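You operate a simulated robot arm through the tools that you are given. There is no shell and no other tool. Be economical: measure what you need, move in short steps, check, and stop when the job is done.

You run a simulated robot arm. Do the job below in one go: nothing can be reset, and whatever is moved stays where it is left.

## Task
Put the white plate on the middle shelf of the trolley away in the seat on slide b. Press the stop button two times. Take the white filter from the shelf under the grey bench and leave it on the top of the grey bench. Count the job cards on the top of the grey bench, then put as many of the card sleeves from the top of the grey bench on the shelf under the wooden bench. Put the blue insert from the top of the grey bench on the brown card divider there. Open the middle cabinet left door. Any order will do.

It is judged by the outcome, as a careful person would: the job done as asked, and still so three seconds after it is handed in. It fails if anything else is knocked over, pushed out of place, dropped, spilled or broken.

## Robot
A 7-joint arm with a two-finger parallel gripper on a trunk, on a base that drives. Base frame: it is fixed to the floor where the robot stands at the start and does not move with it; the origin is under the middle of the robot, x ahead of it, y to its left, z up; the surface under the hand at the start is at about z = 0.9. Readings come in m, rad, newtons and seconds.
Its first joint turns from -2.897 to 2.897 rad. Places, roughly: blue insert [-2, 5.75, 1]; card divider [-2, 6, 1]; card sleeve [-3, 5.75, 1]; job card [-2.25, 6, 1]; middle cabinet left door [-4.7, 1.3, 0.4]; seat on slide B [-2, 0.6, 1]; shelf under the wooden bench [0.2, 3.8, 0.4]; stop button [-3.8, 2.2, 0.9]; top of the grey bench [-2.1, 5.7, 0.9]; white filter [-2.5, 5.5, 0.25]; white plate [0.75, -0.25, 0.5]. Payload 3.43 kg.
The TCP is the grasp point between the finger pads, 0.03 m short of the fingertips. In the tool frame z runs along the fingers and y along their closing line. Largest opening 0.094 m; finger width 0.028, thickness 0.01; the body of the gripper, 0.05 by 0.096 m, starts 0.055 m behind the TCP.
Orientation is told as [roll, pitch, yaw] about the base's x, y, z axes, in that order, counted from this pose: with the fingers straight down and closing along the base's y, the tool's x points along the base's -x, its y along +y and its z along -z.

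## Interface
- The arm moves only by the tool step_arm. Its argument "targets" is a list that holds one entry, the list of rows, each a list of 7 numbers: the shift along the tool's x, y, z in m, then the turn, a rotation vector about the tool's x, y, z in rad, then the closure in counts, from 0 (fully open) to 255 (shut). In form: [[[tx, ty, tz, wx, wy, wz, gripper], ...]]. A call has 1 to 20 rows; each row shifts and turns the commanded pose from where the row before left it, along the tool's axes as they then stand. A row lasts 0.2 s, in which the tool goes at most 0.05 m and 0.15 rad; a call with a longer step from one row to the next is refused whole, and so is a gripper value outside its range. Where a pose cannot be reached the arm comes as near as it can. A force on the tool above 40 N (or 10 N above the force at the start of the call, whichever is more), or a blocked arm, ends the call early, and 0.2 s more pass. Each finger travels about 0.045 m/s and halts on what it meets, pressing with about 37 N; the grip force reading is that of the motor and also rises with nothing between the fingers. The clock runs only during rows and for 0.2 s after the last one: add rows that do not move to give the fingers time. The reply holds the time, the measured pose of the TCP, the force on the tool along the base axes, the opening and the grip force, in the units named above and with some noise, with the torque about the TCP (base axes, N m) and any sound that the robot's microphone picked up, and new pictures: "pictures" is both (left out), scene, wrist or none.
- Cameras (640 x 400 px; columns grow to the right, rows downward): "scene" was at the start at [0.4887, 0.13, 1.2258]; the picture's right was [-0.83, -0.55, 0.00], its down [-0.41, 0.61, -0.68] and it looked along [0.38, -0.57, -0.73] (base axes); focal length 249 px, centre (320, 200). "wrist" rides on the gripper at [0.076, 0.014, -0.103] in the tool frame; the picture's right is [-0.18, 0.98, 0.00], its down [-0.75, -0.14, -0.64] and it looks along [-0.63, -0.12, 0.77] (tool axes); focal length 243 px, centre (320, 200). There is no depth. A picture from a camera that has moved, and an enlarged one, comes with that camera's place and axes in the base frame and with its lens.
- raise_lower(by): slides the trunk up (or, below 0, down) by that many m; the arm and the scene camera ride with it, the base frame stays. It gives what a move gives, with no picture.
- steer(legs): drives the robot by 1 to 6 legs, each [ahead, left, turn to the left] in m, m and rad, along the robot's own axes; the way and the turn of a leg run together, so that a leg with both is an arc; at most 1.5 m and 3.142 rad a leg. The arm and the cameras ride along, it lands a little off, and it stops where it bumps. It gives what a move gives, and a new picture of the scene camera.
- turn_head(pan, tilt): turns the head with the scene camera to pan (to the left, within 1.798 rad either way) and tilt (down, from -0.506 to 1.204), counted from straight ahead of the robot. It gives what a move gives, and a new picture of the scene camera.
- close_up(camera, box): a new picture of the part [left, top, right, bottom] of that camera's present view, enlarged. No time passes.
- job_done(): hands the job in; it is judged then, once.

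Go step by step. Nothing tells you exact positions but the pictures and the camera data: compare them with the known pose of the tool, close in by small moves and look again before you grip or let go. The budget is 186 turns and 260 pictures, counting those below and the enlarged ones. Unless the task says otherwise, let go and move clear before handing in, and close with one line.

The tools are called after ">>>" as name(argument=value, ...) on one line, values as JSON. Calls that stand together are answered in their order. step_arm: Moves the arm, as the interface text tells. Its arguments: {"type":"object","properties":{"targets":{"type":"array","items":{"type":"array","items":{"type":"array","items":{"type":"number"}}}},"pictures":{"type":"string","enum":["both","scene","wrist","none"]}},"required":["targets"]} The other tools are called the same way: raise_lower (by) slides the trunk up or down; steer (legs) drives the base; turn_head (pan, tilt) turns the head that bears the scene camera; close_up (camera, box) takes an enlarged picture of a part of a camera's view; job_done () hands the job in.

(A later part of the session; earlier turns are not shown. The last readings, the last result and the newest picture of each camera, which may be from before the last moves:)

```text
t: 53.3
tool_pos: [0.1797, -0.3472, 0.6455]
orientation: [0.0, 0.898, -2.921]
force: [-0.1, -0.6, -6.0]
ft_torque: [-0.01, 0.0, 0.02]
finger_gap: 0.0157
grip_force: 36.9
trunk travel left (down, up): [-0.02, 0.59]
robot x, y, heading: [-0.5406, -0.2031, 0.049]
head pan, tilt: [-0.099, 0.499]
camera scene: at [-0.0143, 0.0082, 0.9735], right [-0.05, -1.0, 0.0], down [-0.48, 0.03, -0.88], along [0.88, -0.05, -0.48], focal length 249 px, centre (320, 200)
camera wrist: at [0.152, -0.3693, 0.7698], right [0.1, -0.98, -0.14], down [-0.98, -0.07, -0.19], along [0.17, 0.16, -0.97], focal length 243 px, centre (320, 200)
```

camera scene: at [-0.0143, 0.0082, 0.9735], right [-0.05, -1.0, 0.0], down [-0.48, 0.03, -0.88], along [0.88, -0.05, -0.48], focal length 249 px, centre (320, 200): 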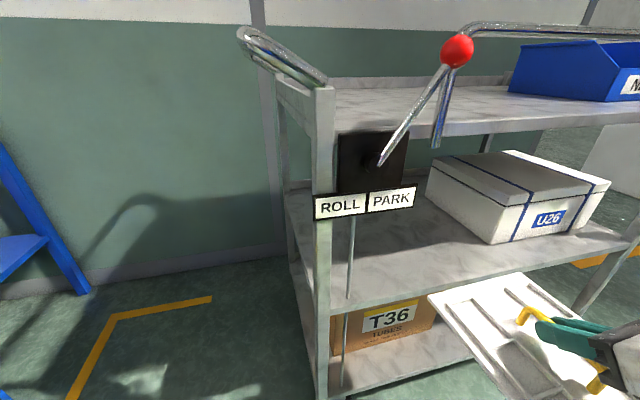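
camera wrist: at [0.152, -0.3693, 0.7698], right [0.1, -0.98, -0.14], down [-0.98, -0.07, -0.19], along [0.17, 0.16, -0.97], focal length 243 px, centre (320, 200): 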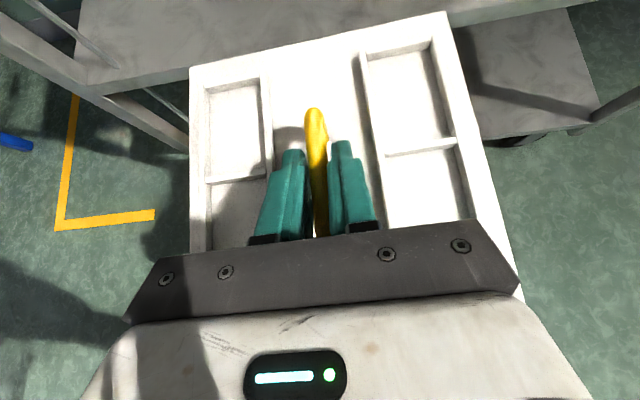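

>>> step_arm(targets=[[[-0.03, 0, -0.037, 0, 0, 0, 255], [-0.03, 0, -0.037, 0, 0, 0, 255], [-0.03, 0, -0.037, 0, 0, 0, 255], [-0.03, 0, -0.037, 0, 0, 0, 255], [0, 0, 0, 0, 0, 0, 255]]], pictures="none")

>>> raise_lower(by=0.4)

>>> turn_head(pan=1.79, tilt=0.4)

```text
t: 54.5
tool_pos: [-0.0083, -0.3895, 0.6421]
orientation: [0.0, 0.897, -2.921]
force: [-1.3, -0.2, -4.8]
ft_torque: [-0.01, 0.01, -0.01]
finger_gap: 0.0157
grip_force: 37.6
trunk travel left (down, up): [-0.02, 0.59]
robot x, y, heading: [-0.5381, -0.2019, 0.043]
head pan, tilt: [-0.099, 0.499]
```

```text
t: 58.4
tool_pos: [-0.0077, -0.3912, 1.0417]
orientation: [0.0, 0.898, -2.921]
force: [-0.1, -0.5, -5.3]
ft_torque: [0.02, 0.0, 0.01]
finger_gap: 0.0158
grip_force: 37.6
trunk travel left (down, up): [-0.42, 0.19]
robot x, y, heading: [-0.5415, -0.2039, 0.047]
head pan, tilt: [-0.099, 0.499]
```

```text
t: 60.2
tool_pos: [-0.0071, -0.3895, 1.0426]
orientation: [0.0, 0.897, -2.923]
force: [0.0, -0.4, -5.7]
ft_torque: [0.0, 0.0, -0.02]
finger_gap: 0.0155
grip_force: 37.3
trunk travel left (down, up): [-0.42, 0.19]
robot x, y, heading: [-0.5398, -0.2053, 0.044]
head pan, tilt: [1.791, 0.4]
camera scene: at [-0.1295, 0.1024, 1.3827], right [0.97, 0.26, 0.0], down [0.1, -0.38, -0.92], along [-0.24, 0.89, -0.39], focal length 249 px, centre (320, 200)
```

scene: 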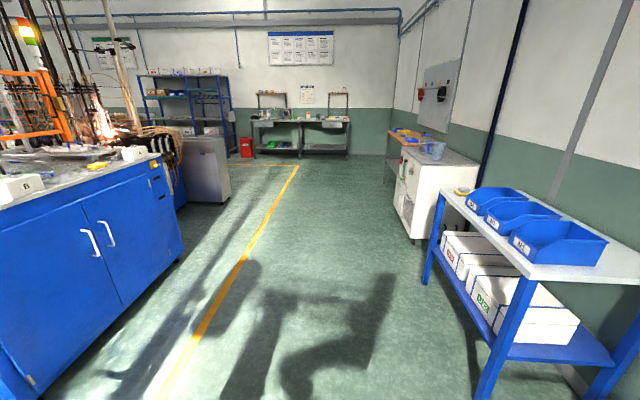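

>>> steer(legs=[[0, 0.55, 0], [0, 0, 1.5]])

>>> turn_head(pan=1.2, tilt=0.35)

```text
t: 67.1
tool_pos: [-0.3489, 0.8708, 1.041]
orientation: [-0.001, 0.896, -1.412]
force: [0.6, -0.2, -4.8]
ft_torque: [0.02, 0.03, 0.04]
finger_gap: 0.0154
grip_force: 37.3
trunk travel left (down, up): [-0.42, 0.19]
robot x, y, heading: [-0.5676, 0.3475, 1.556]
head pan, tilt: [1.791, 0.4]
camera scene: at [-0.8439, 0.7779, 1.3828], right [-0.2, 0.98, 0.0], down [0.38, 0.08, -0.92], along [-0.9, -0.19, -0.39], focal length 249 px, centre (320, 200)
```

scene: 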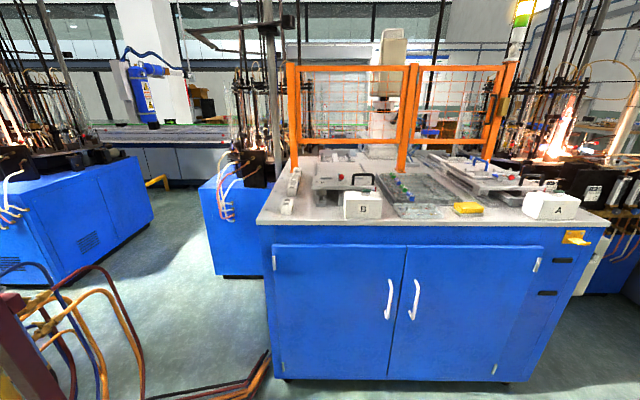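

```text
t: 68.1
tool_pos: [-0.3483, 0.8714, 1.0431]
orientation: [0.0, 0.897, -1.411]
force: [-0.2, -0.3, -3.5]
ft_torque: [0.04, -0.01, -0.01]
finger_gap: 0.0156
grip_force: 36.9
trunk travel left (down, up): [-0.42, 0.19]
robot x, y, heading: [-0.5663, 0.3503, 1.552]
head pan, tilt: [1.201, 0.351]
camera scene: at [-0.8395, 0.8316, 1.3873], right [0.38, 0.93, 0.0], down [0.32, -0.13, -0.94], along [-0.87, 0.35, -0.34], focal length 249 px, centre (320, 200)
```

scene: 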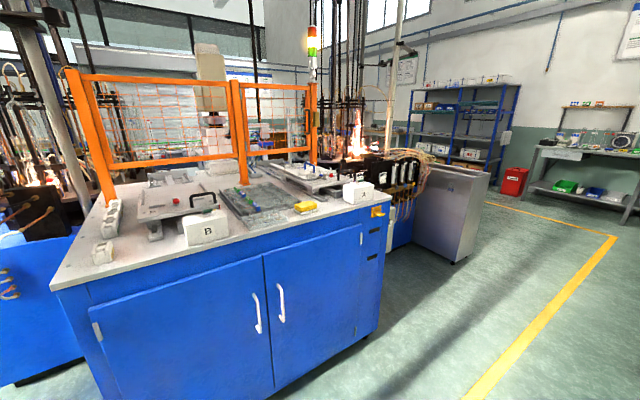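

>>> close_up(camera="scene", box=[90, 140, 390, 270])

>>> turn_head(pan=1.75, tilt=0.45)

>>> close_up(camera="scene", box=[240, 100, 580, 230])

```text
2.13 times, centred on (240, 205) of scene
camera zoom: at [-0.8395, 0.8316, 1.3873], right [0.38, 0.93, 0.0], down [0.32, -0.13, -0.94], along [-0.87, 0.35, -0.34], focal length 531 px, centre (491, 189)
```

zoom: 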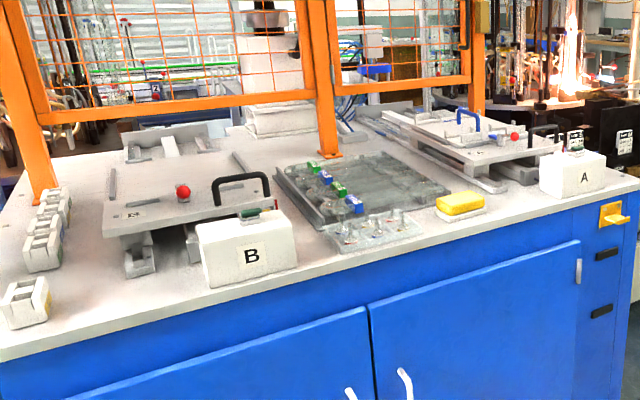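

```text
t: 69.0
tool_pos: [-0.3483, 0.8702, 1.0414]
orientation: [0.0, 0.897, -1.414]
force: [0.0, -0.9, -4.8]
ft_torque: [0.05, 0.0, 0.0]
finger_gap: 0.0157
grip_force: 37.0
trunk travel left (down, up): [-0.42, 0.19]
robot x, y, heading: [-0.5697, 0.3502, 1.553]
head pan, tilt: [1.751, 0.45]
camera scene: at [-0.8439, 0.7817, 1.3781], right [-0.16, 0.99, 0.0], down [0.43, 0.07, -0.9], along [-0.89, -0.15, -0.43], focal length 249 px, centre (320, 200)
```

scene: 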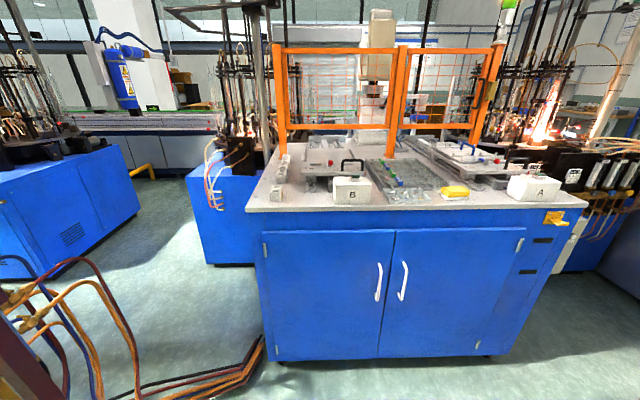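

```text
1.88 times, centred on (410, 165) of scene
camera zoom: at [-0.8439, 0.7817, 1.3781], right [-0.16, 0.99, 0.0], down [0.43, 0.07, -0.9], along [-0.89, -0.15, -0.43], focal length 469 px, centre (151, 266)
```

zoom: 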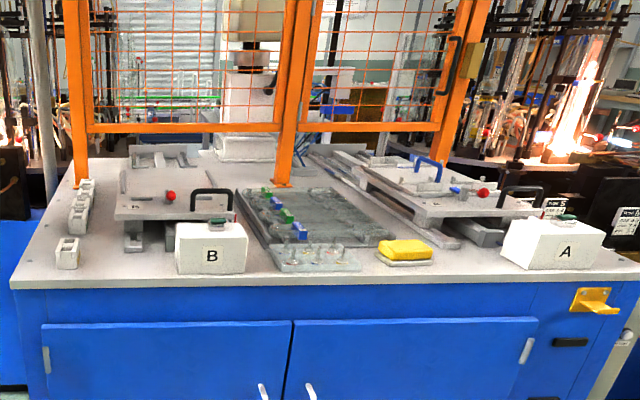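

>>> raise_lower(by=0.1)

>>> steer(legs=[[0.25, 0, 0], [0, 0, 1.59], [0.5, 0, 0]])

>>> turn_head(pan=-0.25, tilt=0.55)

```text
t: 70.4
tool_pos: [-0.3477, 0.8714, 1.1422]
orientation: [0.0, 0.897, -1.411]
force: [-0.3, 0.4, -5.9]
ft_torque: [0.01, 0.02, 0.01]
finger_gap: 0.0156
grip_force: 36.5
trunk travel left (down, up): [-0.52, 0.09]
robot x, y, heading: [-0.5668, 0.3521, 1.558]
head pan, tilt: [1.751, 0.45]
```

```text
t: 78.6
tool_pos: [-1.5842, 0.7968, 1.1417]
orientation: [0.0, 0.898, 0.188]
force: [-0.3, 0.0, -5.3]
ft_torque: [0.0, 0.02, -0.01]
finger_gap: 0.0159
grip_force: 37.2
trunk travel left (down, up): [-0.52, 0.09]
robot x, y, heading: [-1.059, 0.5914, -3.13]
head pan, tilt: [1.751, 0.45]
camera scene: at [-1.4784, 0.303, 1.4781], right [-0.98, -0.19, 0.0], down [-0.08, 0.43, -0.9], along [0.17, -0.88, -0.44], focal length 249 px, centre (320, 200)
```

scene: 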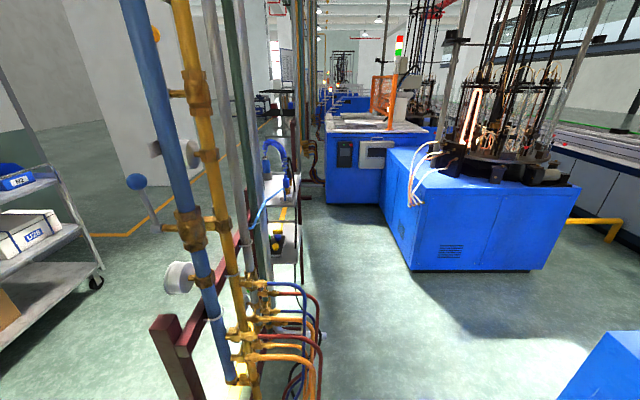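

```text
t: 80.5
tool_pos: [-1.5852, 0.7982, 1.1421]
orientation: [0.001, 0.897, 0.186]
force: [0.4, -0.3, -5.7]
ft_torque: [-0.04, 0.07, -0.03]
finger_gap: 0.0157
grip_force: 36.6
trunk travel left (down, up): [-0.52, 0.09]
robot x, y, heading: [-1.0571, 0.5933, -3.129]
head pan, tilt: [-0.25, 0.55]
camera scene: at [-1.5832, 0.4144, 1.469], right [0.24, 0.97, 0.0], down [0.51, -0.12, -0.85], along [-0.83, 0.2, -0.52], focal length 249 px, centre (320, 200)
```

scene: 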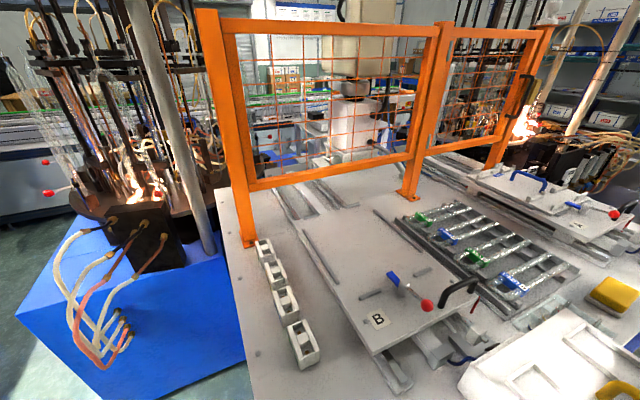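

>>> close_up(camera="scene", box=[300, 190, 540, 390])

>>> close_up(camera="scene", box=[420, 130, 640, 270])

```text
2.00 times, centred on (420, 290) of scene
camera zoom: at [-1.5832, 0.4144, 1.469], right [0.24, 0.97, 0.0], down [0.51, -0.12, -0.85], along [-0.83, 0.2, -0.52], focal length 498 px, centre (120, 20)
```

zoom: 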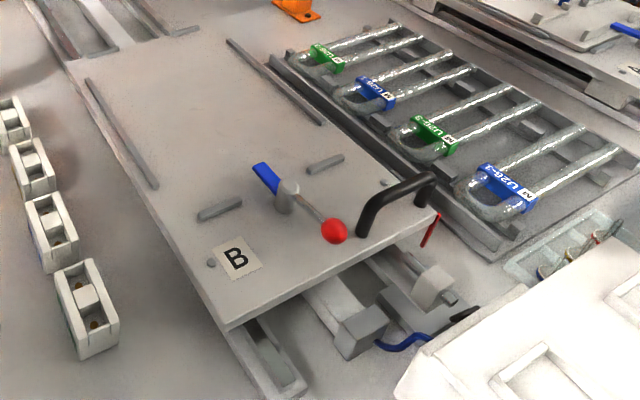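

```text
2.86 times, centred on (530, 200) of scene
camera zoom: at [-1.5832, 0.4144, 1.469], right [0.24, 0.97, 0.0], down [0.51, -0.12, -0.85], along [-0.83, 0.2, -0.52], focal length 712 px, centre (-280, 200)
```

zoom: 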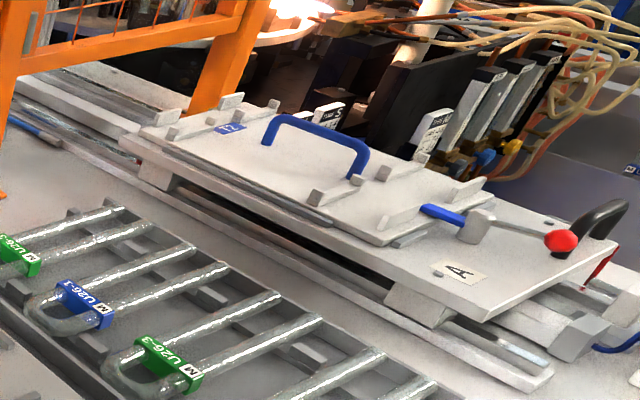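

>>> steer(legs=[[0.2, 0, 0]])

>>> turn_head(pan=-0.4, tilt=0.9)

>>> close_up(camera="scene", box=[240, 80, 560, 280])

```text
t: 82.0
tool_pos: [-1.7354, 0.7995, 1.1416]
orientation: [-0.004, 0.888, 0.176]
force: [25.0, 3.4, 22.7]
ft_torque: [-0.9, 0.83, 0.88]
finger_gap: 0.0176
grip_force: 37.1
trunk travel left (down, up): [-0.52, 0.09]
robot x, y, heading: [-1.2173, 0.5918, -3.131]
head pan, tilt: [-0.25, 0.55]
stopped in leg 1: the force on the tool passed its limit at 201 N (the readings are from after the stop); the commanded pose is now the measured one
camera scene: at [-1.7409, 0.4157, 1.4697], right [0.24, 0.97, 0.0], down [0.51, -0.13, -0.85], along [-0.83, 0.21, -0.52], focal length 249 px, centre (320, 200)
```

scene: 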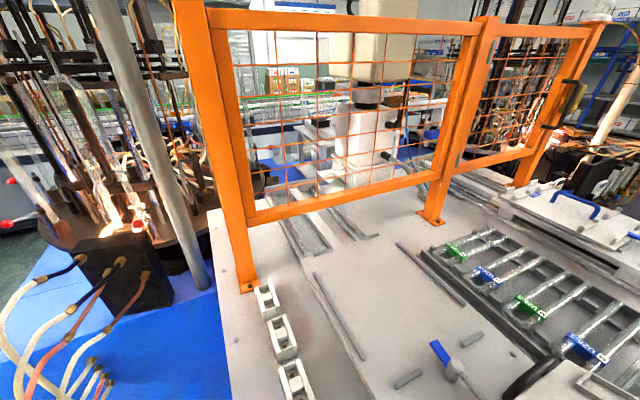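

```text
t: 82.8
tool_pos: [-1.7346, 0.8004, 1.1415]
orientation: [-0.002, 0.887, 0.178]
force: [36.4, 2.6, 24.3]
ft_torque: [-0.73, 0.07, 1.08]
finger_gap: 0.0175
grip_force: 37.1
trunk travel left (down, up): [-0.52, 0.09]
robot x, y, heading: [-1.2151, 0.5882, -3.14]
head pan, tilt: [-0.4, 0.901]
camera scene: at [-1.7232, 0.4227, 1.4407], right [0.38, 0.92, 0.0], down [0.72, -0.3, -0.62], along [-0.58, 0.24, -0.78], focal length 249 px, centre (320, 200)
```

scene: 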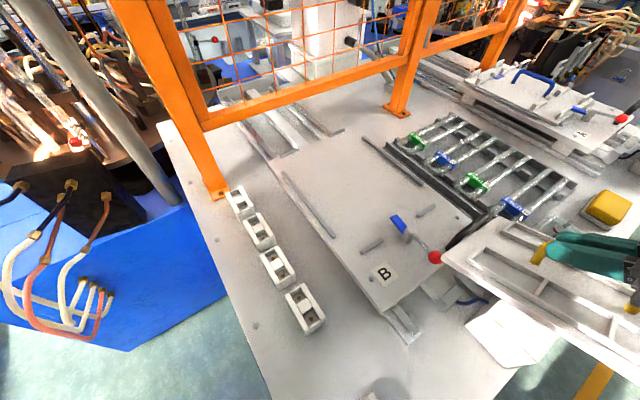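

```text
2.00 times, centred on (400, 180) of scene
camera zoom: at [-1.7232, 0.4227, 1.4407], right [0.38, 0.92, 0.0], down [0.72, -0.3, -0.62], along [-0.58, 0.24, -0.78], focal length 498 px, centre (160, 240)
```

zoom: 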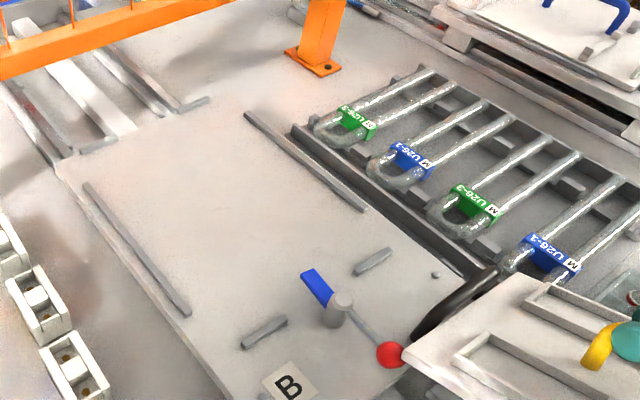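

The plate edge hit the slide's black handle; the slide looks unmoved. I back off at once.

>>> steer(legs=[[-0.12, 0, 0]])

>>> raise_lower(by=0.09)

>>> step_arm(targets=[[[0, 0, 0, 0, 0, 0, 255]]], pictures="both")

>>> close_up(camera="scene", box=[240, 60, 640, 310])

```text
t: 84.0
tool_pos: [-1.6165, 0.7987, 1.1393]
orientation: [-0.003, 0.886, 0.177]
force: [0.4, 0.5, -5.8]
ft_torque: [0.01, 0.2, -0.02]
finger_gap: 0.0155
grip_force: 37.0
trunk travel left (down, up): [-0.52, 0.09]
robot x, y, heading: [-1.0946, 0.5928, -3.135]
head pan, tilt: [-0.4, 0.901]
camera scene: at [-1.6043, 0.4229, 1.4397], right [0.38, 0.92, 0.0], down [0.72, -0.3, -0.62], along [-0.57, 0.24, -0.78], focal length 249 px, centre (320, 200)
```

scene: 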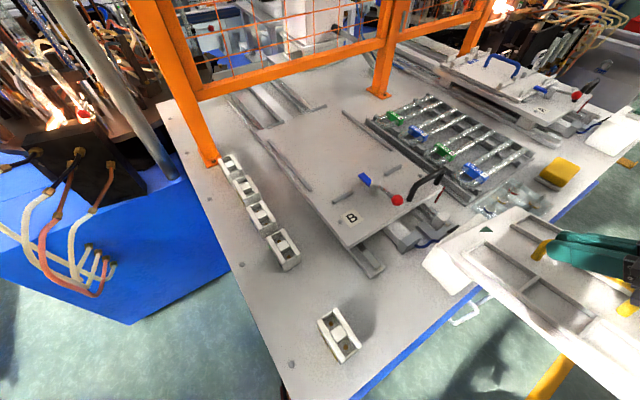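

```text
t: 85.3
tool_pos: [-1.6162, 0.799, 1.2304]
orientation: [-0.003, 0.886, 0.178]
force: [0.1, 0.5, -5.4]
ft_torque: [0.0, 0.19, 0.03]
finger_gap: 0.015
grip_force: 37.3
trunk travel left (down, up): [-0.61, 0.0]
robot x, y, heading: [-1.0966, 0.5891, -3.125]
head pan, tilt: [-0.4, 0.901]
```

```text
t: 85.7
tool_pos: [-1.6169, 0.7992, 1.2303]
orientation: [-0.004, 0.887, 0.179]
force: [0.3, 0.6, -5.2]
ft_torque: [0.0, 0.16, -0.01]
finger_gap: 0.0152
grip_force: 37.2
trunk travel left (down, up): [-0.61, 0.0]
robot x, y, heading: [-1.0989, 0.5902, -3.126]
head pan, tilt: [-0.4, 0.901]
camera scene: at [-1.6042, 0.4229, 1.5297], right [0.38, 0.92, 0.0], down [0.72, -0.3, -0.62], along [-0.57, 0.24, -0.78], focal length 249 px, centre (320, 200)
camera wrist: at [-1.5874, 0.8178, 1.3553], right [-0.06, 0.99, -0.14], down [0.98, 0.04, -0.18], along [-0.17, -0.15, -0.97], focal length 243 px, centre (320, 200)
```

scene: 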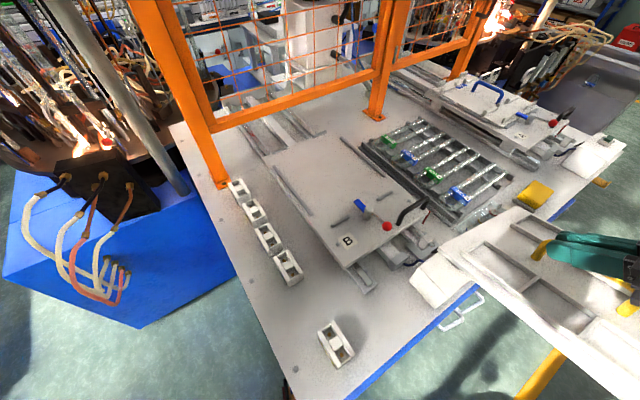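
wrist: 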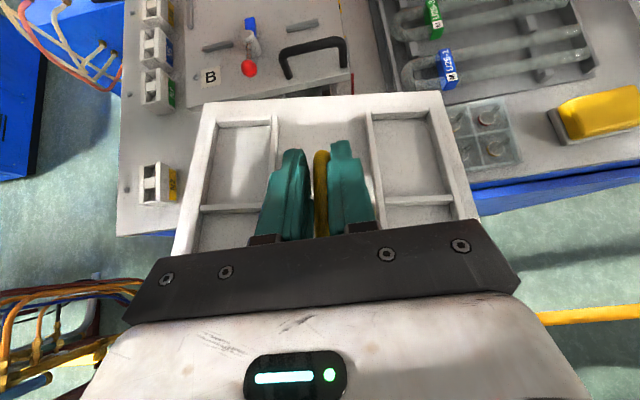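

```text
1.60 times, centred on (440, 185) of scene
camera zoom: at [-1.6042, 0.4229, 1.5297], right [0.38, 0.92, 0.0], down [0.72, -0.3, -0.62], along [-0.57, 0.24, -0.78], focal length 398 px, centre (128, 224)
```

zoom: 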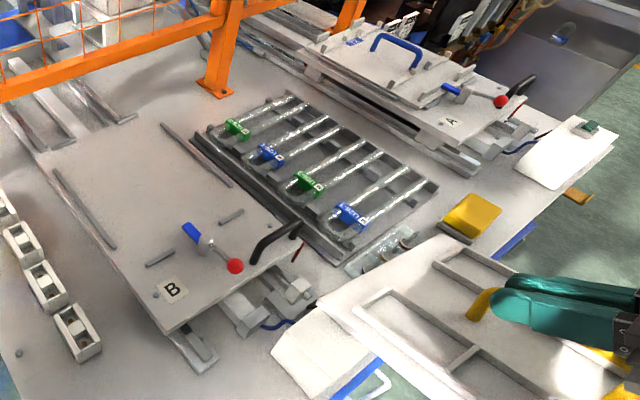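

>>> close_up(camera="scene", box=[430, 60, 590, 160])

>>> close_up(camera="scene", box=[310, 170, 470, 270])

>>> close_up(camera="wrist", box=[120, 0, 440, 200])

```text
4.00 times, centred on (510, 110) of scene
camera zoom: at [-1.6042, 0.4229, 1.5297], right [0.38, 0.92, 0.0], down [0.72, -0.3, -0.62], along [-0.57, 0.24, -0.78], focal length 996 px, centre (-440, 560)
```

zoom: 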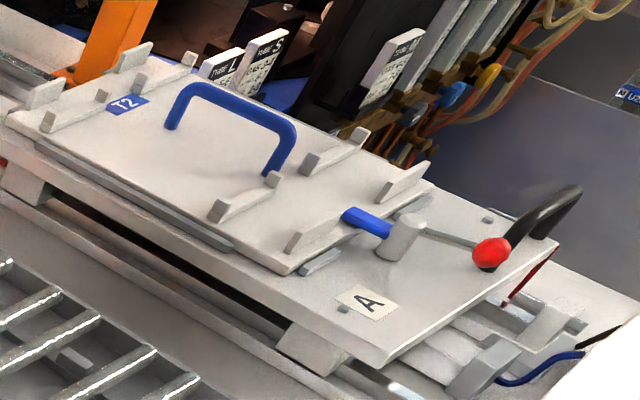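

```text
4.00 times, centred on (390, 220) of scene
camera zoom: at [-1.6042, 0.4229, 1.5297], right [0.38, 0.92, 0.0], down [0.72, -0.3, -0.62], along [-0.57, 0.24, -0.78], focal length 996 px, centre (40, 120)
```

zoom: 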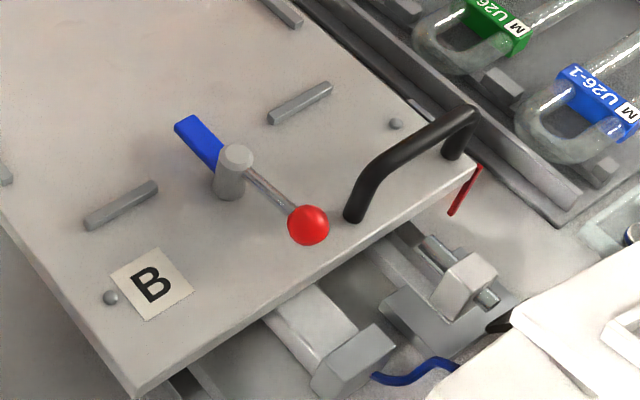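

```text
2.00 times, centred on (280, 100) of wrist
camera zoom: at [-1.5874, 0.8178, 1.3553], right [-0.06, 0.99, -0.14], down [0.98, 0.04, -0.18], along [-0.17, -0.15, -0.97], focal length 485 px, centre (400, 400)
```

zoom: 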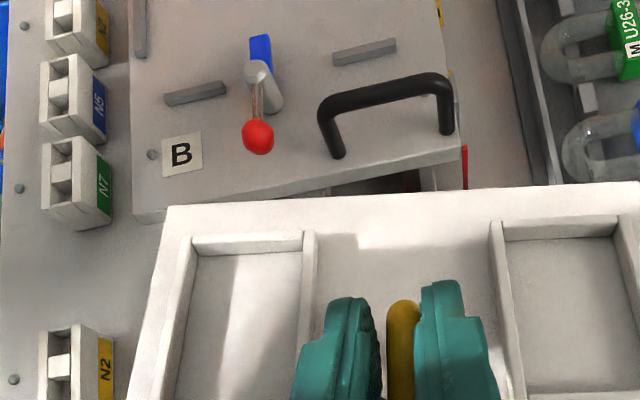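

The plate slipped back ~3.5 cm in the grip and rolled ≈8° about the round bar (right side low). Board of slide B is at z≈1.04, its seat centre near (-2.04,0.63), axis yaw ≈0.195. I roll the tool to level the plate and check.

>>> step_arm(targets=[[[0, 0, 0, -0.047, 0, -0.058, 255], [0, 0, 0, -0.047, 0, -0.058, 255], [0, 0, 0, 0, 0, 0, 255]]], pictures="both")

>>> close_up(camera="scene", box=[400, 180, 640, 400])

```text
t: 86.5
tool_pos: [-1.6153, 0.7991, 1.2302]
orientation: [0.231, 0.873, 0.361]
force: [-0.2, -0.4, -5.3]
ft_torque: [-0.05, 0.18, 0.01]
finger_gap: 0.015
grip_force: 37.2
trunk travel left (down, up): [-0.61, 0.0]
robot x, y, heading: [-1.094, 0.5907, -3.136]
head pan, tilt: [-0.4, 0.901]
camera scene: at [-1.6042, 0.4229, 1.5297], right [0.38, 0.92, 0.0], down [0.72, -0.3, -0.62], along [-0.57, 0.24, -0.78], focal length 249 px, centre (320, 200)
camera wrist: at [-1.5837, 0.7993, 1.356], right [-0.07, 1.0, 0.0], down [0.98, 0.06, -0.2], along [-0.2, -0.01, -0.98], focal length 243 px, centre (320, 200)
```

scene: 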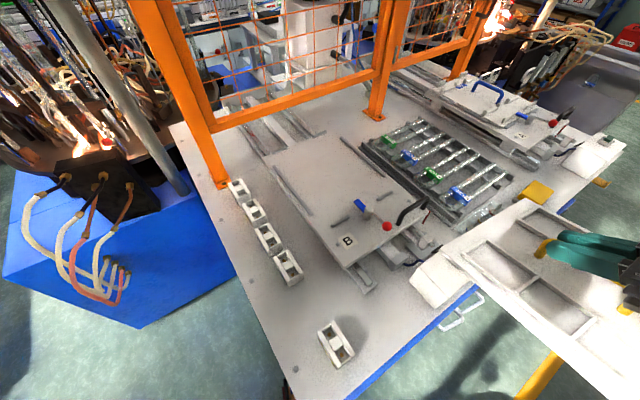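
wrist: 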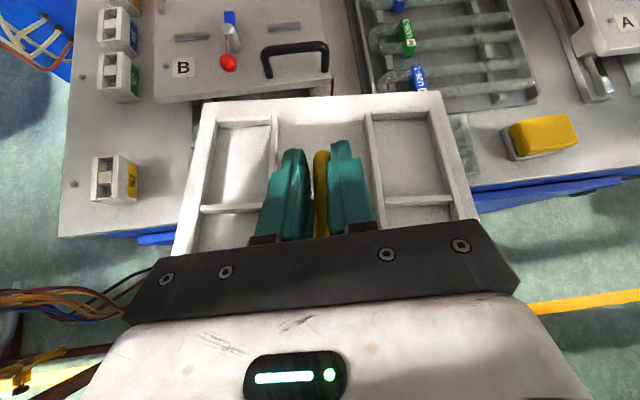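

```text
1.82 times, centred on (520, 290) of scene
camera zoom: at [-1.6042, 0.4229, 1.5297], right [0.38, 0.92, 0.0], down [0.72, -0.3, -0.62], along [-0.57, 0.24, -0.78], focal length 453 px, centre (-44, 36)
```

zoom: 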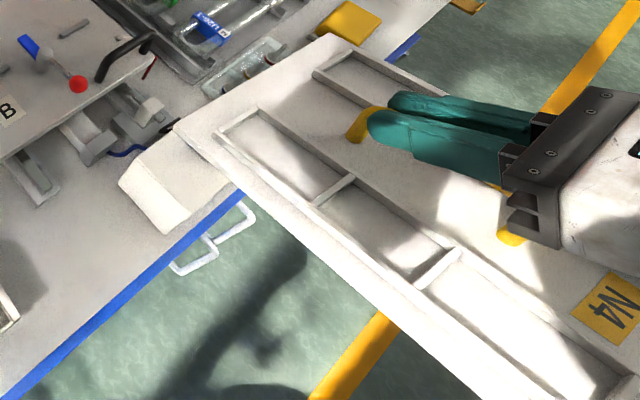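

>>> step_arm(targets=[[[0, 0, 0, 0.032, 0, 0.039, 255], [0, 0, 0, 0, 0, 0, 255]]], pictures="none")

>>> steer(legs=[[0.2, 0, 0]])

```text
t: 87.1
tool_pos: [-1.6176, 0.7991, 1.2305]
orientation: [0.152, 0.879, 0.299]
force: [-1.0, 0.5, -4.6]
ft_torque: [-0.02, 0.17, -0.02]
finger_gap: 0.0151
grip_force: 36.7
trunk travel left (down, up): [-0.61, 0.0]
robot x, y, heading: [-1.0976, 0.5878, -3.136]
head pan, tilt: [-0.4, 0.901]
```

```text
t: 88.7
tool_pos: [-1.8198, 0.7999, 1.2305]
orientation: [0.152, 0.881, 0.295]
force: [-0.5, 0.8, -5.0]
ft_torque: [-0.03, 0.19, 0.02]
finger_gap: 0.0149
grip_force: 36.7
trunk travel left (down, up): [-0.61, 0.0]
robot x, y, heading: [-1.3003, 0.5884, -3.137]
head pan, tilt: [-0.4, 0.901]
camera scene: at [-1.8092, 0.4226, 1.5298], right [0.38, 0.92, 0.0], down [0.72, -0.3, -0.62], along [-0.57, 0.24, -0.78], focal length 249 px, centre (320, 200)
```

scene: 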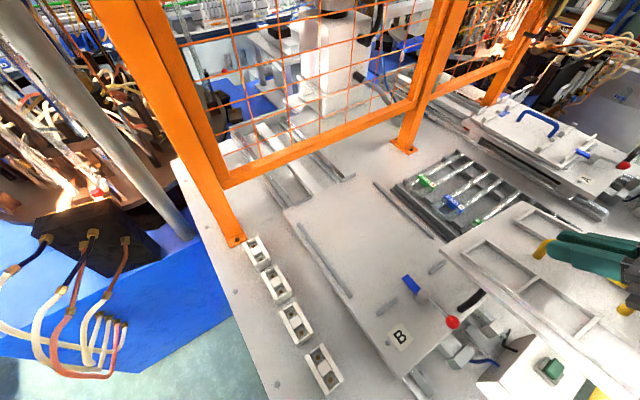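

>>> step_arm(targets=[[[0.0261, -0.0187, 0.0291, 0, 0, 0, 255], [0.0261, -0.0187, 0.0291, 0, 0, 0, 255], [0.0261, -0.0187, 0.0291, 0, 0, 0, 255], [0.0261, -0.0187, 0.0291, 0, 0, 0, 255], [0.0261, -0.0187, 0.0291, 0, 0, 0, 255], [0.0261, -0.0187, 0.0291, 0, 0, 0, 255], [0.0261, -0.0187, 0.0291, 0, 0, 0, 255], [0, 0, 0, 0, 0, 0, 255]]], pictures="both")

```text
t: 90.5
tool_pos: [-2.0757, 0.6497, 1.2169]
orientation: [0.154, 0.88, 0.298]
force: [-0.2, -0.1, -5.2]
ft_torque: [-0.05, 0.16, -0.01]
finger_gap: 0.0117
grip_force: 37.0
out of reach, approached as far as the arm can: row 2, 3, 4
trunk travel left (down, up): [-0.61, 0.0]
robot x, y, heading: [-1.2986, 0.5892, -3.132]
head pan, tilt: [-0.4, 0.901]
camera scene: at [-1.8098, 0.4224, 1.5295], right [0.38, 0.92, 0.0], down [0.72, -0.3, -0.62], along [-0.57, 0.24, -0.78], focal length 249 px, centre (320, 200)
camera wrist: at [-2.0443, 0.6555, 1.342], right [-0.06, 1.0, -0.05], down [0.98, 0.05, -0.19], along [-0.19, -0.06, -0.98], focal length 243 px, centre (320, 200)
```

scene: 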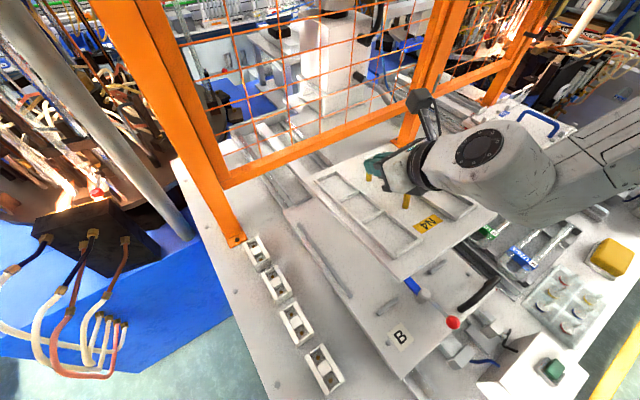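
wrist: 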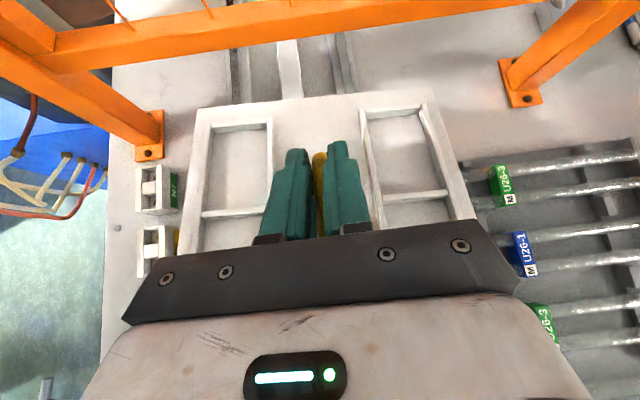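

>>> close_up(camera="scene", box=[300, 130, 500, 255])

>>> close_up(camera="wrist", box=[180, 80, 480, 268])

```text
3.20 times, centred on (400, 192) of scene
camera zoom: at [-1.8098, 0.4224, 1.5295], right [0.38, 0.92, 0.0], down [0.72, -0.3, -0.62], along [-0.57, 0.24, -0.78], focal length 797 px, centre (64, 224)
```

zoom: 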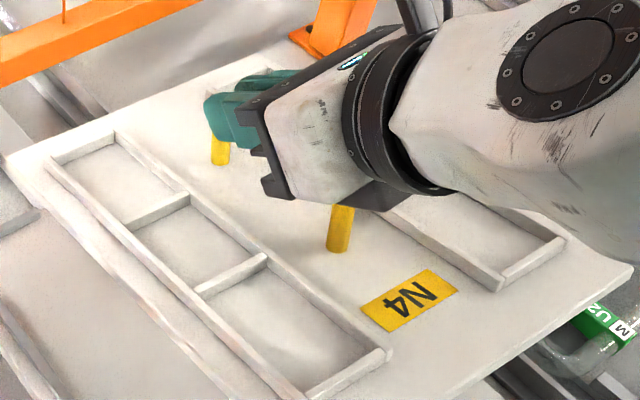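

```text
2.13 times, centred on (330, 174) of wrist
camera zoom: at [-2.0443, 0.6555, 1.342], right [-0.06, 1.0, -0.05], down [0.98, 0.05, -0.19], along [-0.19, -0.06, -0.98], focal length 516 px, centre (299, 255)
```

zoom: 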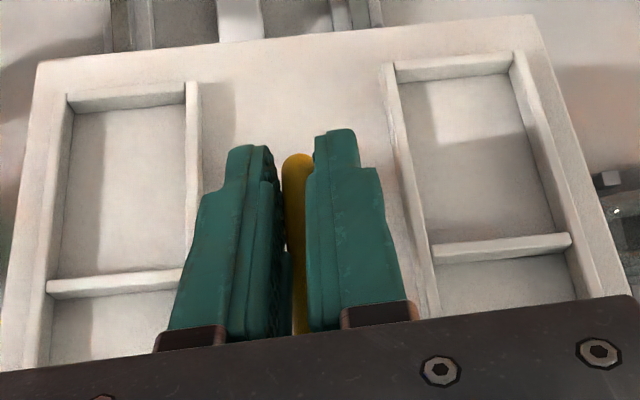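

The plate is held near the far end of its bar and seems nose-down ~8°. I pitch it level and lower part way, then re-measure.

>>> step_arm(targets=[[[0, 0, 0, 0, 0.075, 0, 255], [0, 0, 0, 0, 0.075, 0, 255], [-0.02, -0.002, 0.012, 0, 0, 0, 255], [-0.02, -0.002, 0.012, 0, 0, 0, 255], [0, 0, 0, 0, 0, 0, 255]]], pictures="both")

>>> close_up(camera="scene", box=[290, 130, 530, 350])

```text
t: 91.7
tool_pos: [-2.078, 0.6519, 1.1706]
orientation: [0.188, 1.029, 0.341]
force: [-0.4, 0.2, -5.8]
ft_torque: [0.0, 0.12, -0.04]
finger_gap: 0.0116
grip_force: 36.7
trunk travel left (down, up): [-0.61, 0.0]
robot x, y, heading: [-1.3065, 0.5881, -3.132]
head pan, tilt: [-0.4, 0.901]
camera scene: at [-1.8097, 0.4226, 1.5296], right [0.38, 0.92, 0.0], down [0.72, -0.3, -0.62], along [-0.57, 0.24, -0.78], focal length 249 px, centre (320, 200)
camera wrist: at [-2.029, 0.6612, 1.29], right [-0.09, 0.99, -0.06], down [0.94, 0.06, -0.33], along [-0.33, -0.09, -0.94], focal length 243 px, centre (320, 200)
```

scene: 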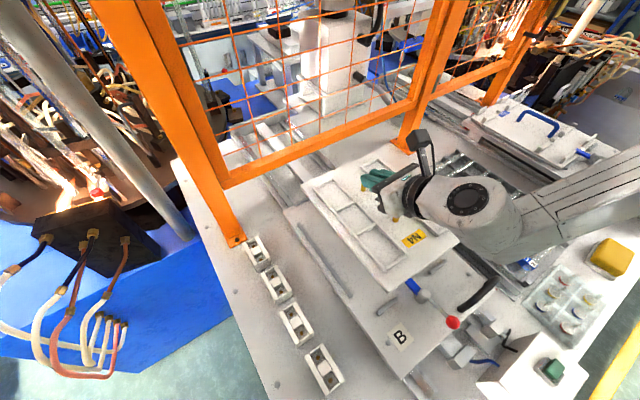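
wrist: 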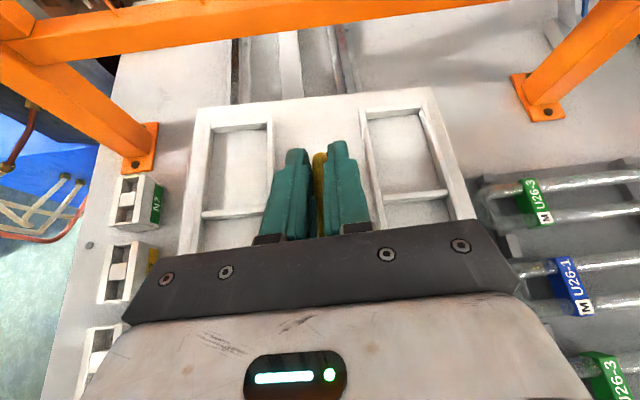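

```text
1.82 times, centred on (410, 240) of scene
camera zoom: at [-1.8097, 0.4226, 1.5296], right [0.38, 0.92, 0.0], down [0.72, -0.3, -0.62], along [-0.57, 0.24, -0.78], focal length 453 px, centre (156, 127)
```

zoom: 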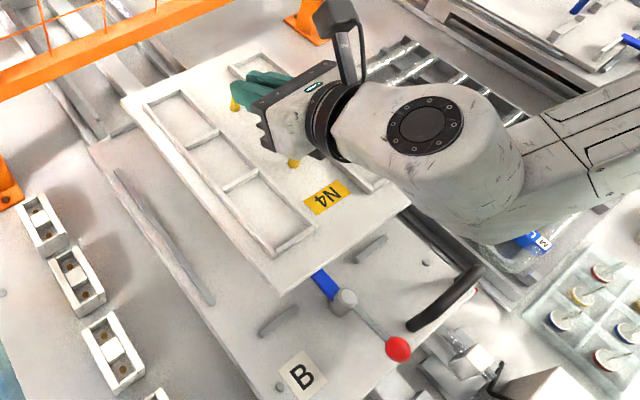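

>>> step_arm(targets=[[[0.0153, -0.0245, 0.0212, 0.03, 0.003, -0.018, 255], [-0.0172, -0.002, 0.0101, 0, 0, 0, 255], [-0.0172, -0.002, 0.0101, 0, 0, 0, 255], [0, 0, 0, 0, 0, 0, 255]]], pictures="both")

>>> close_up(camera="scene", box=[290, 130, 530, 350])

```text
t: 92.7
tool_pos: [-2.099, 0.6205, 1.1295]
orientation: [0.189, 1.029, 0.379]
force: [0.3, 1.5, -4.0]
ft_torque: [-0.05, 0.12, 0.03]
finger_gap: 0.0117
grip_force: 37.0
trunk travel left (down, up): [-0.61, 0.0]
robot x, y, heading: [-1.3008, 0.5935, -3.14]
head pan, tilt: [-0.4, 0.901]
camera scene: at [-1.8096, 0.4227, 1.5296], right [0.38, 0.92, 0.0], down [0.72, -0.3, -0.62], along [-0.57, 0.24, -0.78], focal length 249 px, centre (320, 200)
camera wrist: at [-2.0505, 0.6323, 1.249], right [-0.12, 0.99, -0.06], down [0.94, 0.09, -0.33], along [-0.32, -0.1, -0.94], focal length 243 px, centre (320, 200)
```

scene: 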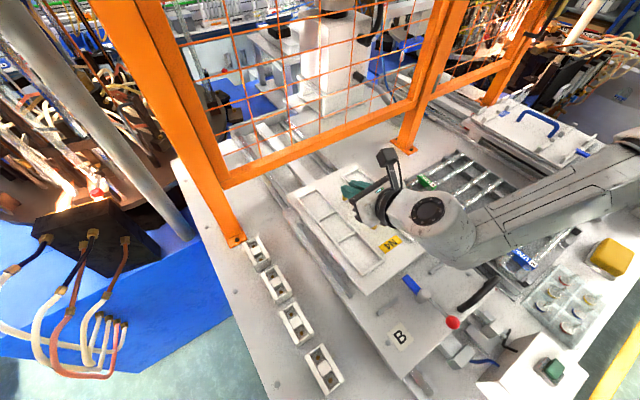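
wrist: 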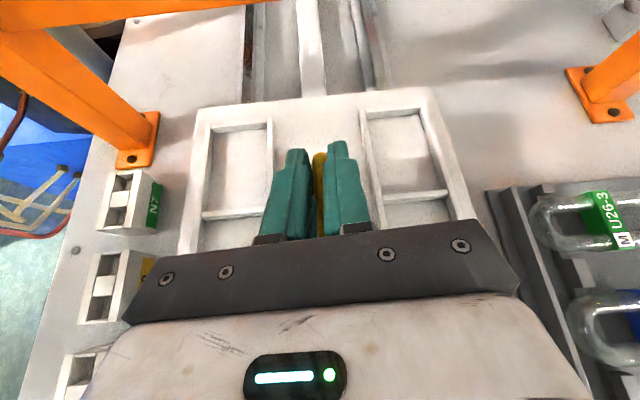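

```text
1.82 times, centred on (410, 240) of scene
camera zoom: at [-1.8096, 0.4227, 1.5296], right [0.38, 0.92, 0.0], down [0.72, -0.3, -0.62], along [-0.57, 0.24, -0.78], focal length 453 px, centre (156, 127)
```

zoom: 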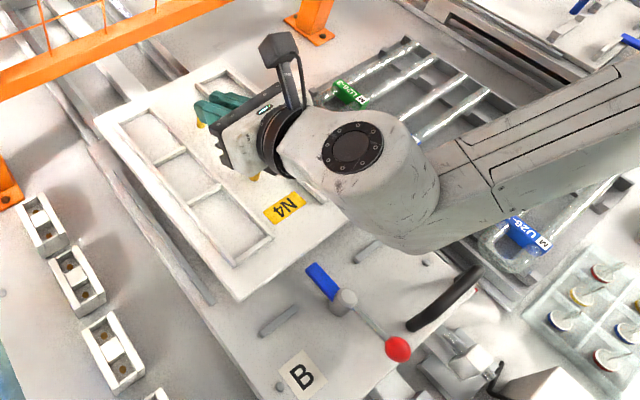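

>>> step_arm(targets=[[[-0.0125, -0.0045, 0.0075, 0, 0, 0, 255], [0, 0, 0, 0, 0, 0, 255]]], pictures="none")

>>> close_up(camera="scene", box=[310, 160, 470, 300])

>>> close_up(camera="wrist", box=[150, 60, 550, 260])

```text
t: 93.3
tool_pos: [-2.0991, 0.6172, 1.1167]
orientation: [0.194, 1.029, 0.382]
force: [1.7, 1.3, 7.2]
ft_torque: [-0.26, 1.2, -0.07]
finger_gap: 0.0119
grip_force: 37.0
trunk travel left (down, up): [-0.61, 0.0]
robot x, y, heading: [-1.3017, 0.5903, -3.139]
head pan, tilt: [-0.4, 0.901]
```

```text
2.86 times, centred on (390, 230) of scene
camera zoom: at [-1.809, 0.4226, 1.53], right [0.38, 0.92, 0.0], down [0.72, -0.3, -0.62], along [-0.57, 0.24, -0.78], focal length 712 px, centre (120, 114)
```

zoom: 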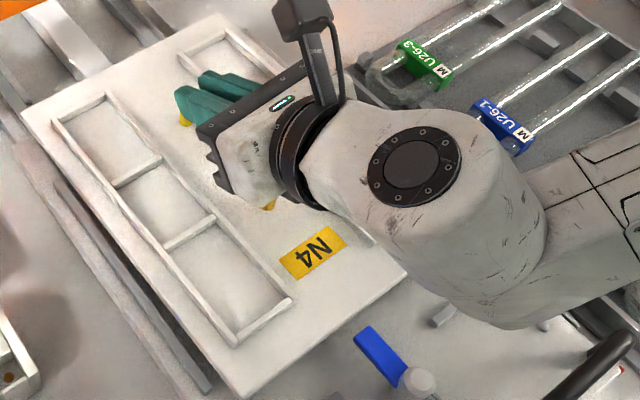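

```text
1.60 times, centred on (350, 160) of wrist
camera zoom: at [-2.0493, 0.629, 1.2353], right [-0.12, 0.99, -0.06], down [0.94, 0.09, -0.34], along [-0.33, -0.1, -0.94], focal length 388 px, centre (272, 264)
```

zoom: 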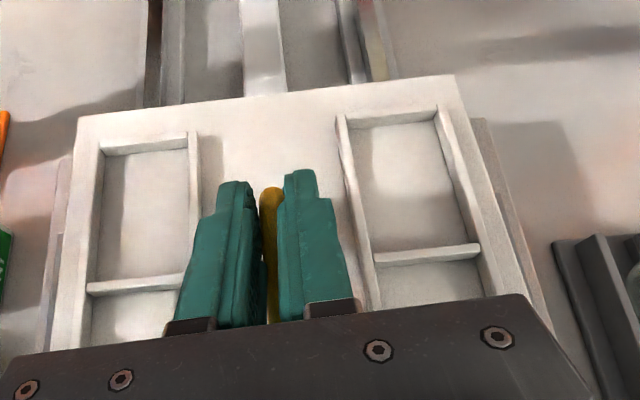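

The far edge has touched first. I pitch the far end up slightly and lower again.

>>> step_arm(targets=[[[0, 0, 0, 0, 0.06, 0, 255], [0, 0, 0, 0, 0, 0, 255]]], pictures="none")

>>> step_arm(targets=[[[-0.007, 0, 0.0035, 0, 0, 0, 255], [0, 0, 0, 0, 0, 0, 255]]], pictures="none")

>>> close_up(camera="scene", box=[310, 160, 470, 300])

```text
t: 93.9
tool_pos: [-2.0979, 0.6162, 1.1146]
orientation: [0.206, 1.086, 0.398]
force: [-0.5, -0.5, -4.1]
ft_torque: [-0.01, 0.01, -0.12]
finger_gap: 0.0115
grip_force: 37.3
trunk travel left (down, up): [-0.61, 0.0]
robot x, y, heading: [-1.3014, 0.5898, -3.136]
head pan, tilt: [-0.4, 0.901]
```

```text
t: 94.6
tool_pos: [-2.0992, 0.6164, 1.1131]
orientation: [0.224, 1.102, 0.415]
force: [2.3, -1.3, 13.7]
ft_torque: [-0.01, -0.37, 0.12]
finger_gap: 0.0118
grip_force: 36.8
trunk travel left (down, up): [-0.61, 0.0]
robot x, y, heading: [-1.3037, 0.5895, -3.138]
head pan, tilt: [-0.4, 0.901]
stopped in row 2: the force on the tool passed its limit at 42 N (the readings are from after the stop); the commanded pose is now the measured one
```

```text
2.86 times, centred on (390, 230) of scene
camera zoom: at [-1.8086, 0.4226, 1.5297], right [0.38, 0.92, 0.0], down [0.72, -0.3, -0.62], along [-0.57, 0.24, -0.78], focal length 712 px, centre (120, 114)
```

zoom: 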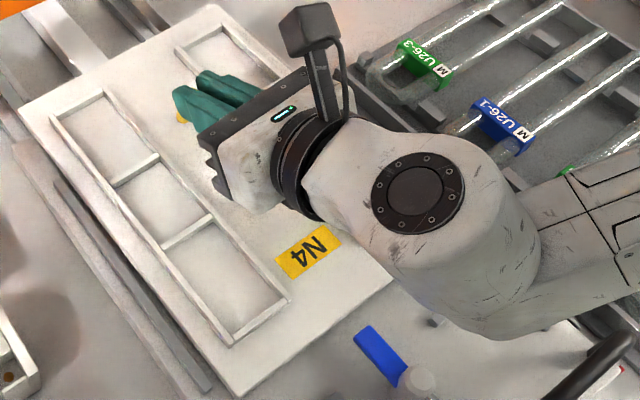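

>>> close_up(camera="wrist", box=[150, 60, 550, 260])

>>> turn_head(pan=-0.55, tilt=1.15)

```text
1.60 times, centred on (350, 160) of wrist
camera zoom: at [-2.0423, 0.6303, 1.2286], right [-0.13, 0.99, -0.07], down [0.91, 0.1, -0.4], along [-0.39, -0.11, -0.91], focal length 388 px, centre (272, 264)
```

zoom: 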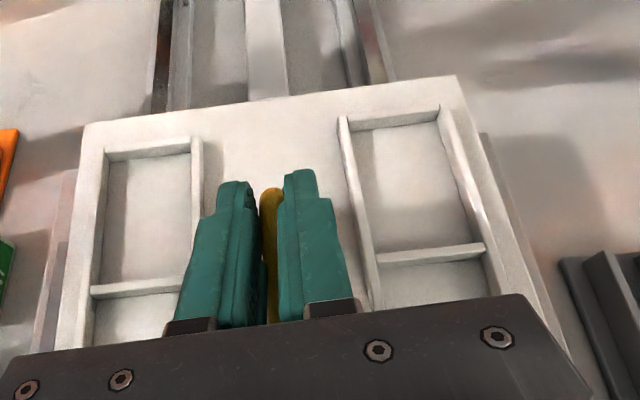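

```text
t: 95.4
tool_pos: [-2.1009, 0.6155, 1.1139]
orientation: [0.224, 1.1, 0.414]
force: [-2.3, -0.9, 24.3]
ft_torque: [0.03, -0.37, -0.05]
finger_gap: 0.0118
grip_force: 37.0
trunk travel left (down, up): [-0.61, 0.0]
robot x, y, heading: [-1.3001, 0.5905, -3.136]
head pan, tilt: [-0.55, 1.15]
camera scene: at [-1.7899, 0.4243, 1.5132], right [0.52, 0.86, 0.0], down [0.78, -0.47, -0.41], along [-0.35, 0.21, -0.91], focal length 249 px, centre (320, 200)
```

scene: 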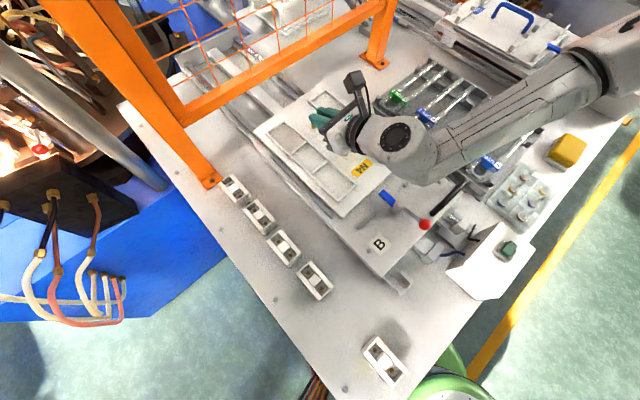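

The plate is down between the rails, about 3 cm behind the front stops. I ease the pressure and draw it toward the stops under the clamp tip.

>>> step_arm(targets=[[[0.003, 0, -0.0015, 0, 0, 0, 255], [-0.0035, 0, -0.007, 0, 0, 0, 255], [-0.0035, 0, -0.007, 0, 0, 0, 255], [0, 0, 0, 0, 0, 0, 255]]], pictures="none")

>>> close_up(camera="scene", box=[300, 120, 460, 260])

```text
t: 96.4
tool_pos: [-2.0845, 0.6204, 1.1127]
orientation: [0.216, 1.095, 0.408]
force: [1.2, -0.3, -5.5]
ft_torque: [-0.06, 0.08, 0.02]
finger_gap: 0.0116
grip_force: 37.2
trunk travel left (down, up): [-0.61, 0.0]
robot x, y, heading: [-1.2999, 0.5876, -3.136]
head pan, tilt: [-0.55, 1.15]
```

```text
2.86 times, centred on (380, 190) of scene
camera zoom: at [-1.7907, 0.4245, 1.5125], right [0.52, 0.86, 0.0], down [0.78, -0.47, -0.41], along [-0.35, 0.21, -0.91], focal length 712 px, centre (149, 229)
```

zoom: 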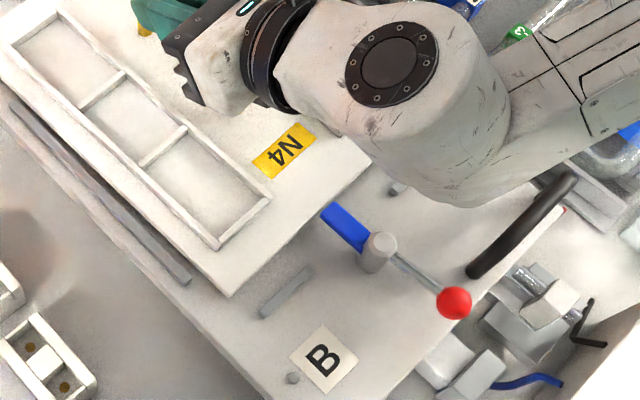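

>>> step_arm(targets=[[[-0.0036, 0, 0.0018, 0, 0, 0, 255], [0, 0, 0, 0, 0, 0, 255]]], pictures="none")

```text
t: 97.0
tool_pos: [-2.0849, 0.6204, 1.113]
orientation: [0.22, 1.101, 0.415]
force: [1.4, -1.3, 17.2]
ft_torque: [0.03, -0.35, -0.13]
finger_gap: 0.0114
grip_force: 36.9
trunk travel left (down, up): [-0.61, 0.0]
robot x, y, heading: [-1.3001, 0.5916, -3.136]
head pan, tilt: [-0.55, 1.15]
```

>>> step_arm(targets=[[[0.0027, 0, -0.0013, 0, 0, 0, 255], [-0.0044, 0, -0.009, 0, 0, 0, 255], [0, 0, 0, 0, 0, 0, 255]]], pictures="none")

>>> close_up(camera="scene", box=[320, 150, 440, 255])

```text
t: 97.8
tool_pos: [-2.0771, 0.6219, 1.1138]
orientation: [0.225, 1.098, 0.414]
force: [-32.7, -4.1, 3.4]
ft_torque: [-0.09, 0.69, -0.18]
finger_gap: 0.0115
grip_force: 37.3
trunk travel left (down, up): [-0.61, 0.0]
robot x, y, heading: [-1.2975, 0.5938, -3.138]
head pan, tilt: [-0.55, 1.15]
```

```text
3.81 times, centred on (380, 202) of scene
camera zoom: at [-1.7918, 0.4242, 1.5123], right [0.52, 0.86, 0.0], down [0.78, -0.47, -0.41], along [-0.35, 0.21, -0.91], focal length 949 px, centre (91, 190)
```

zoom: 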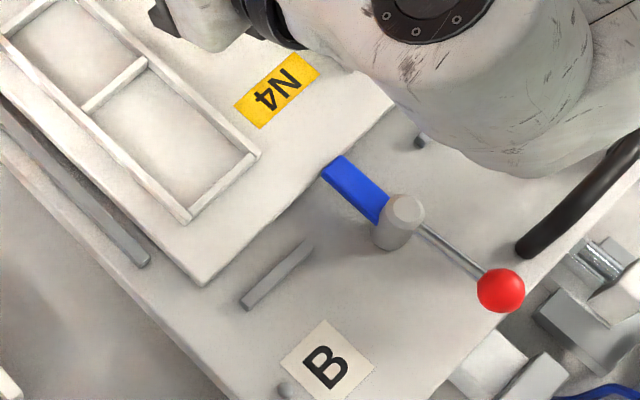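

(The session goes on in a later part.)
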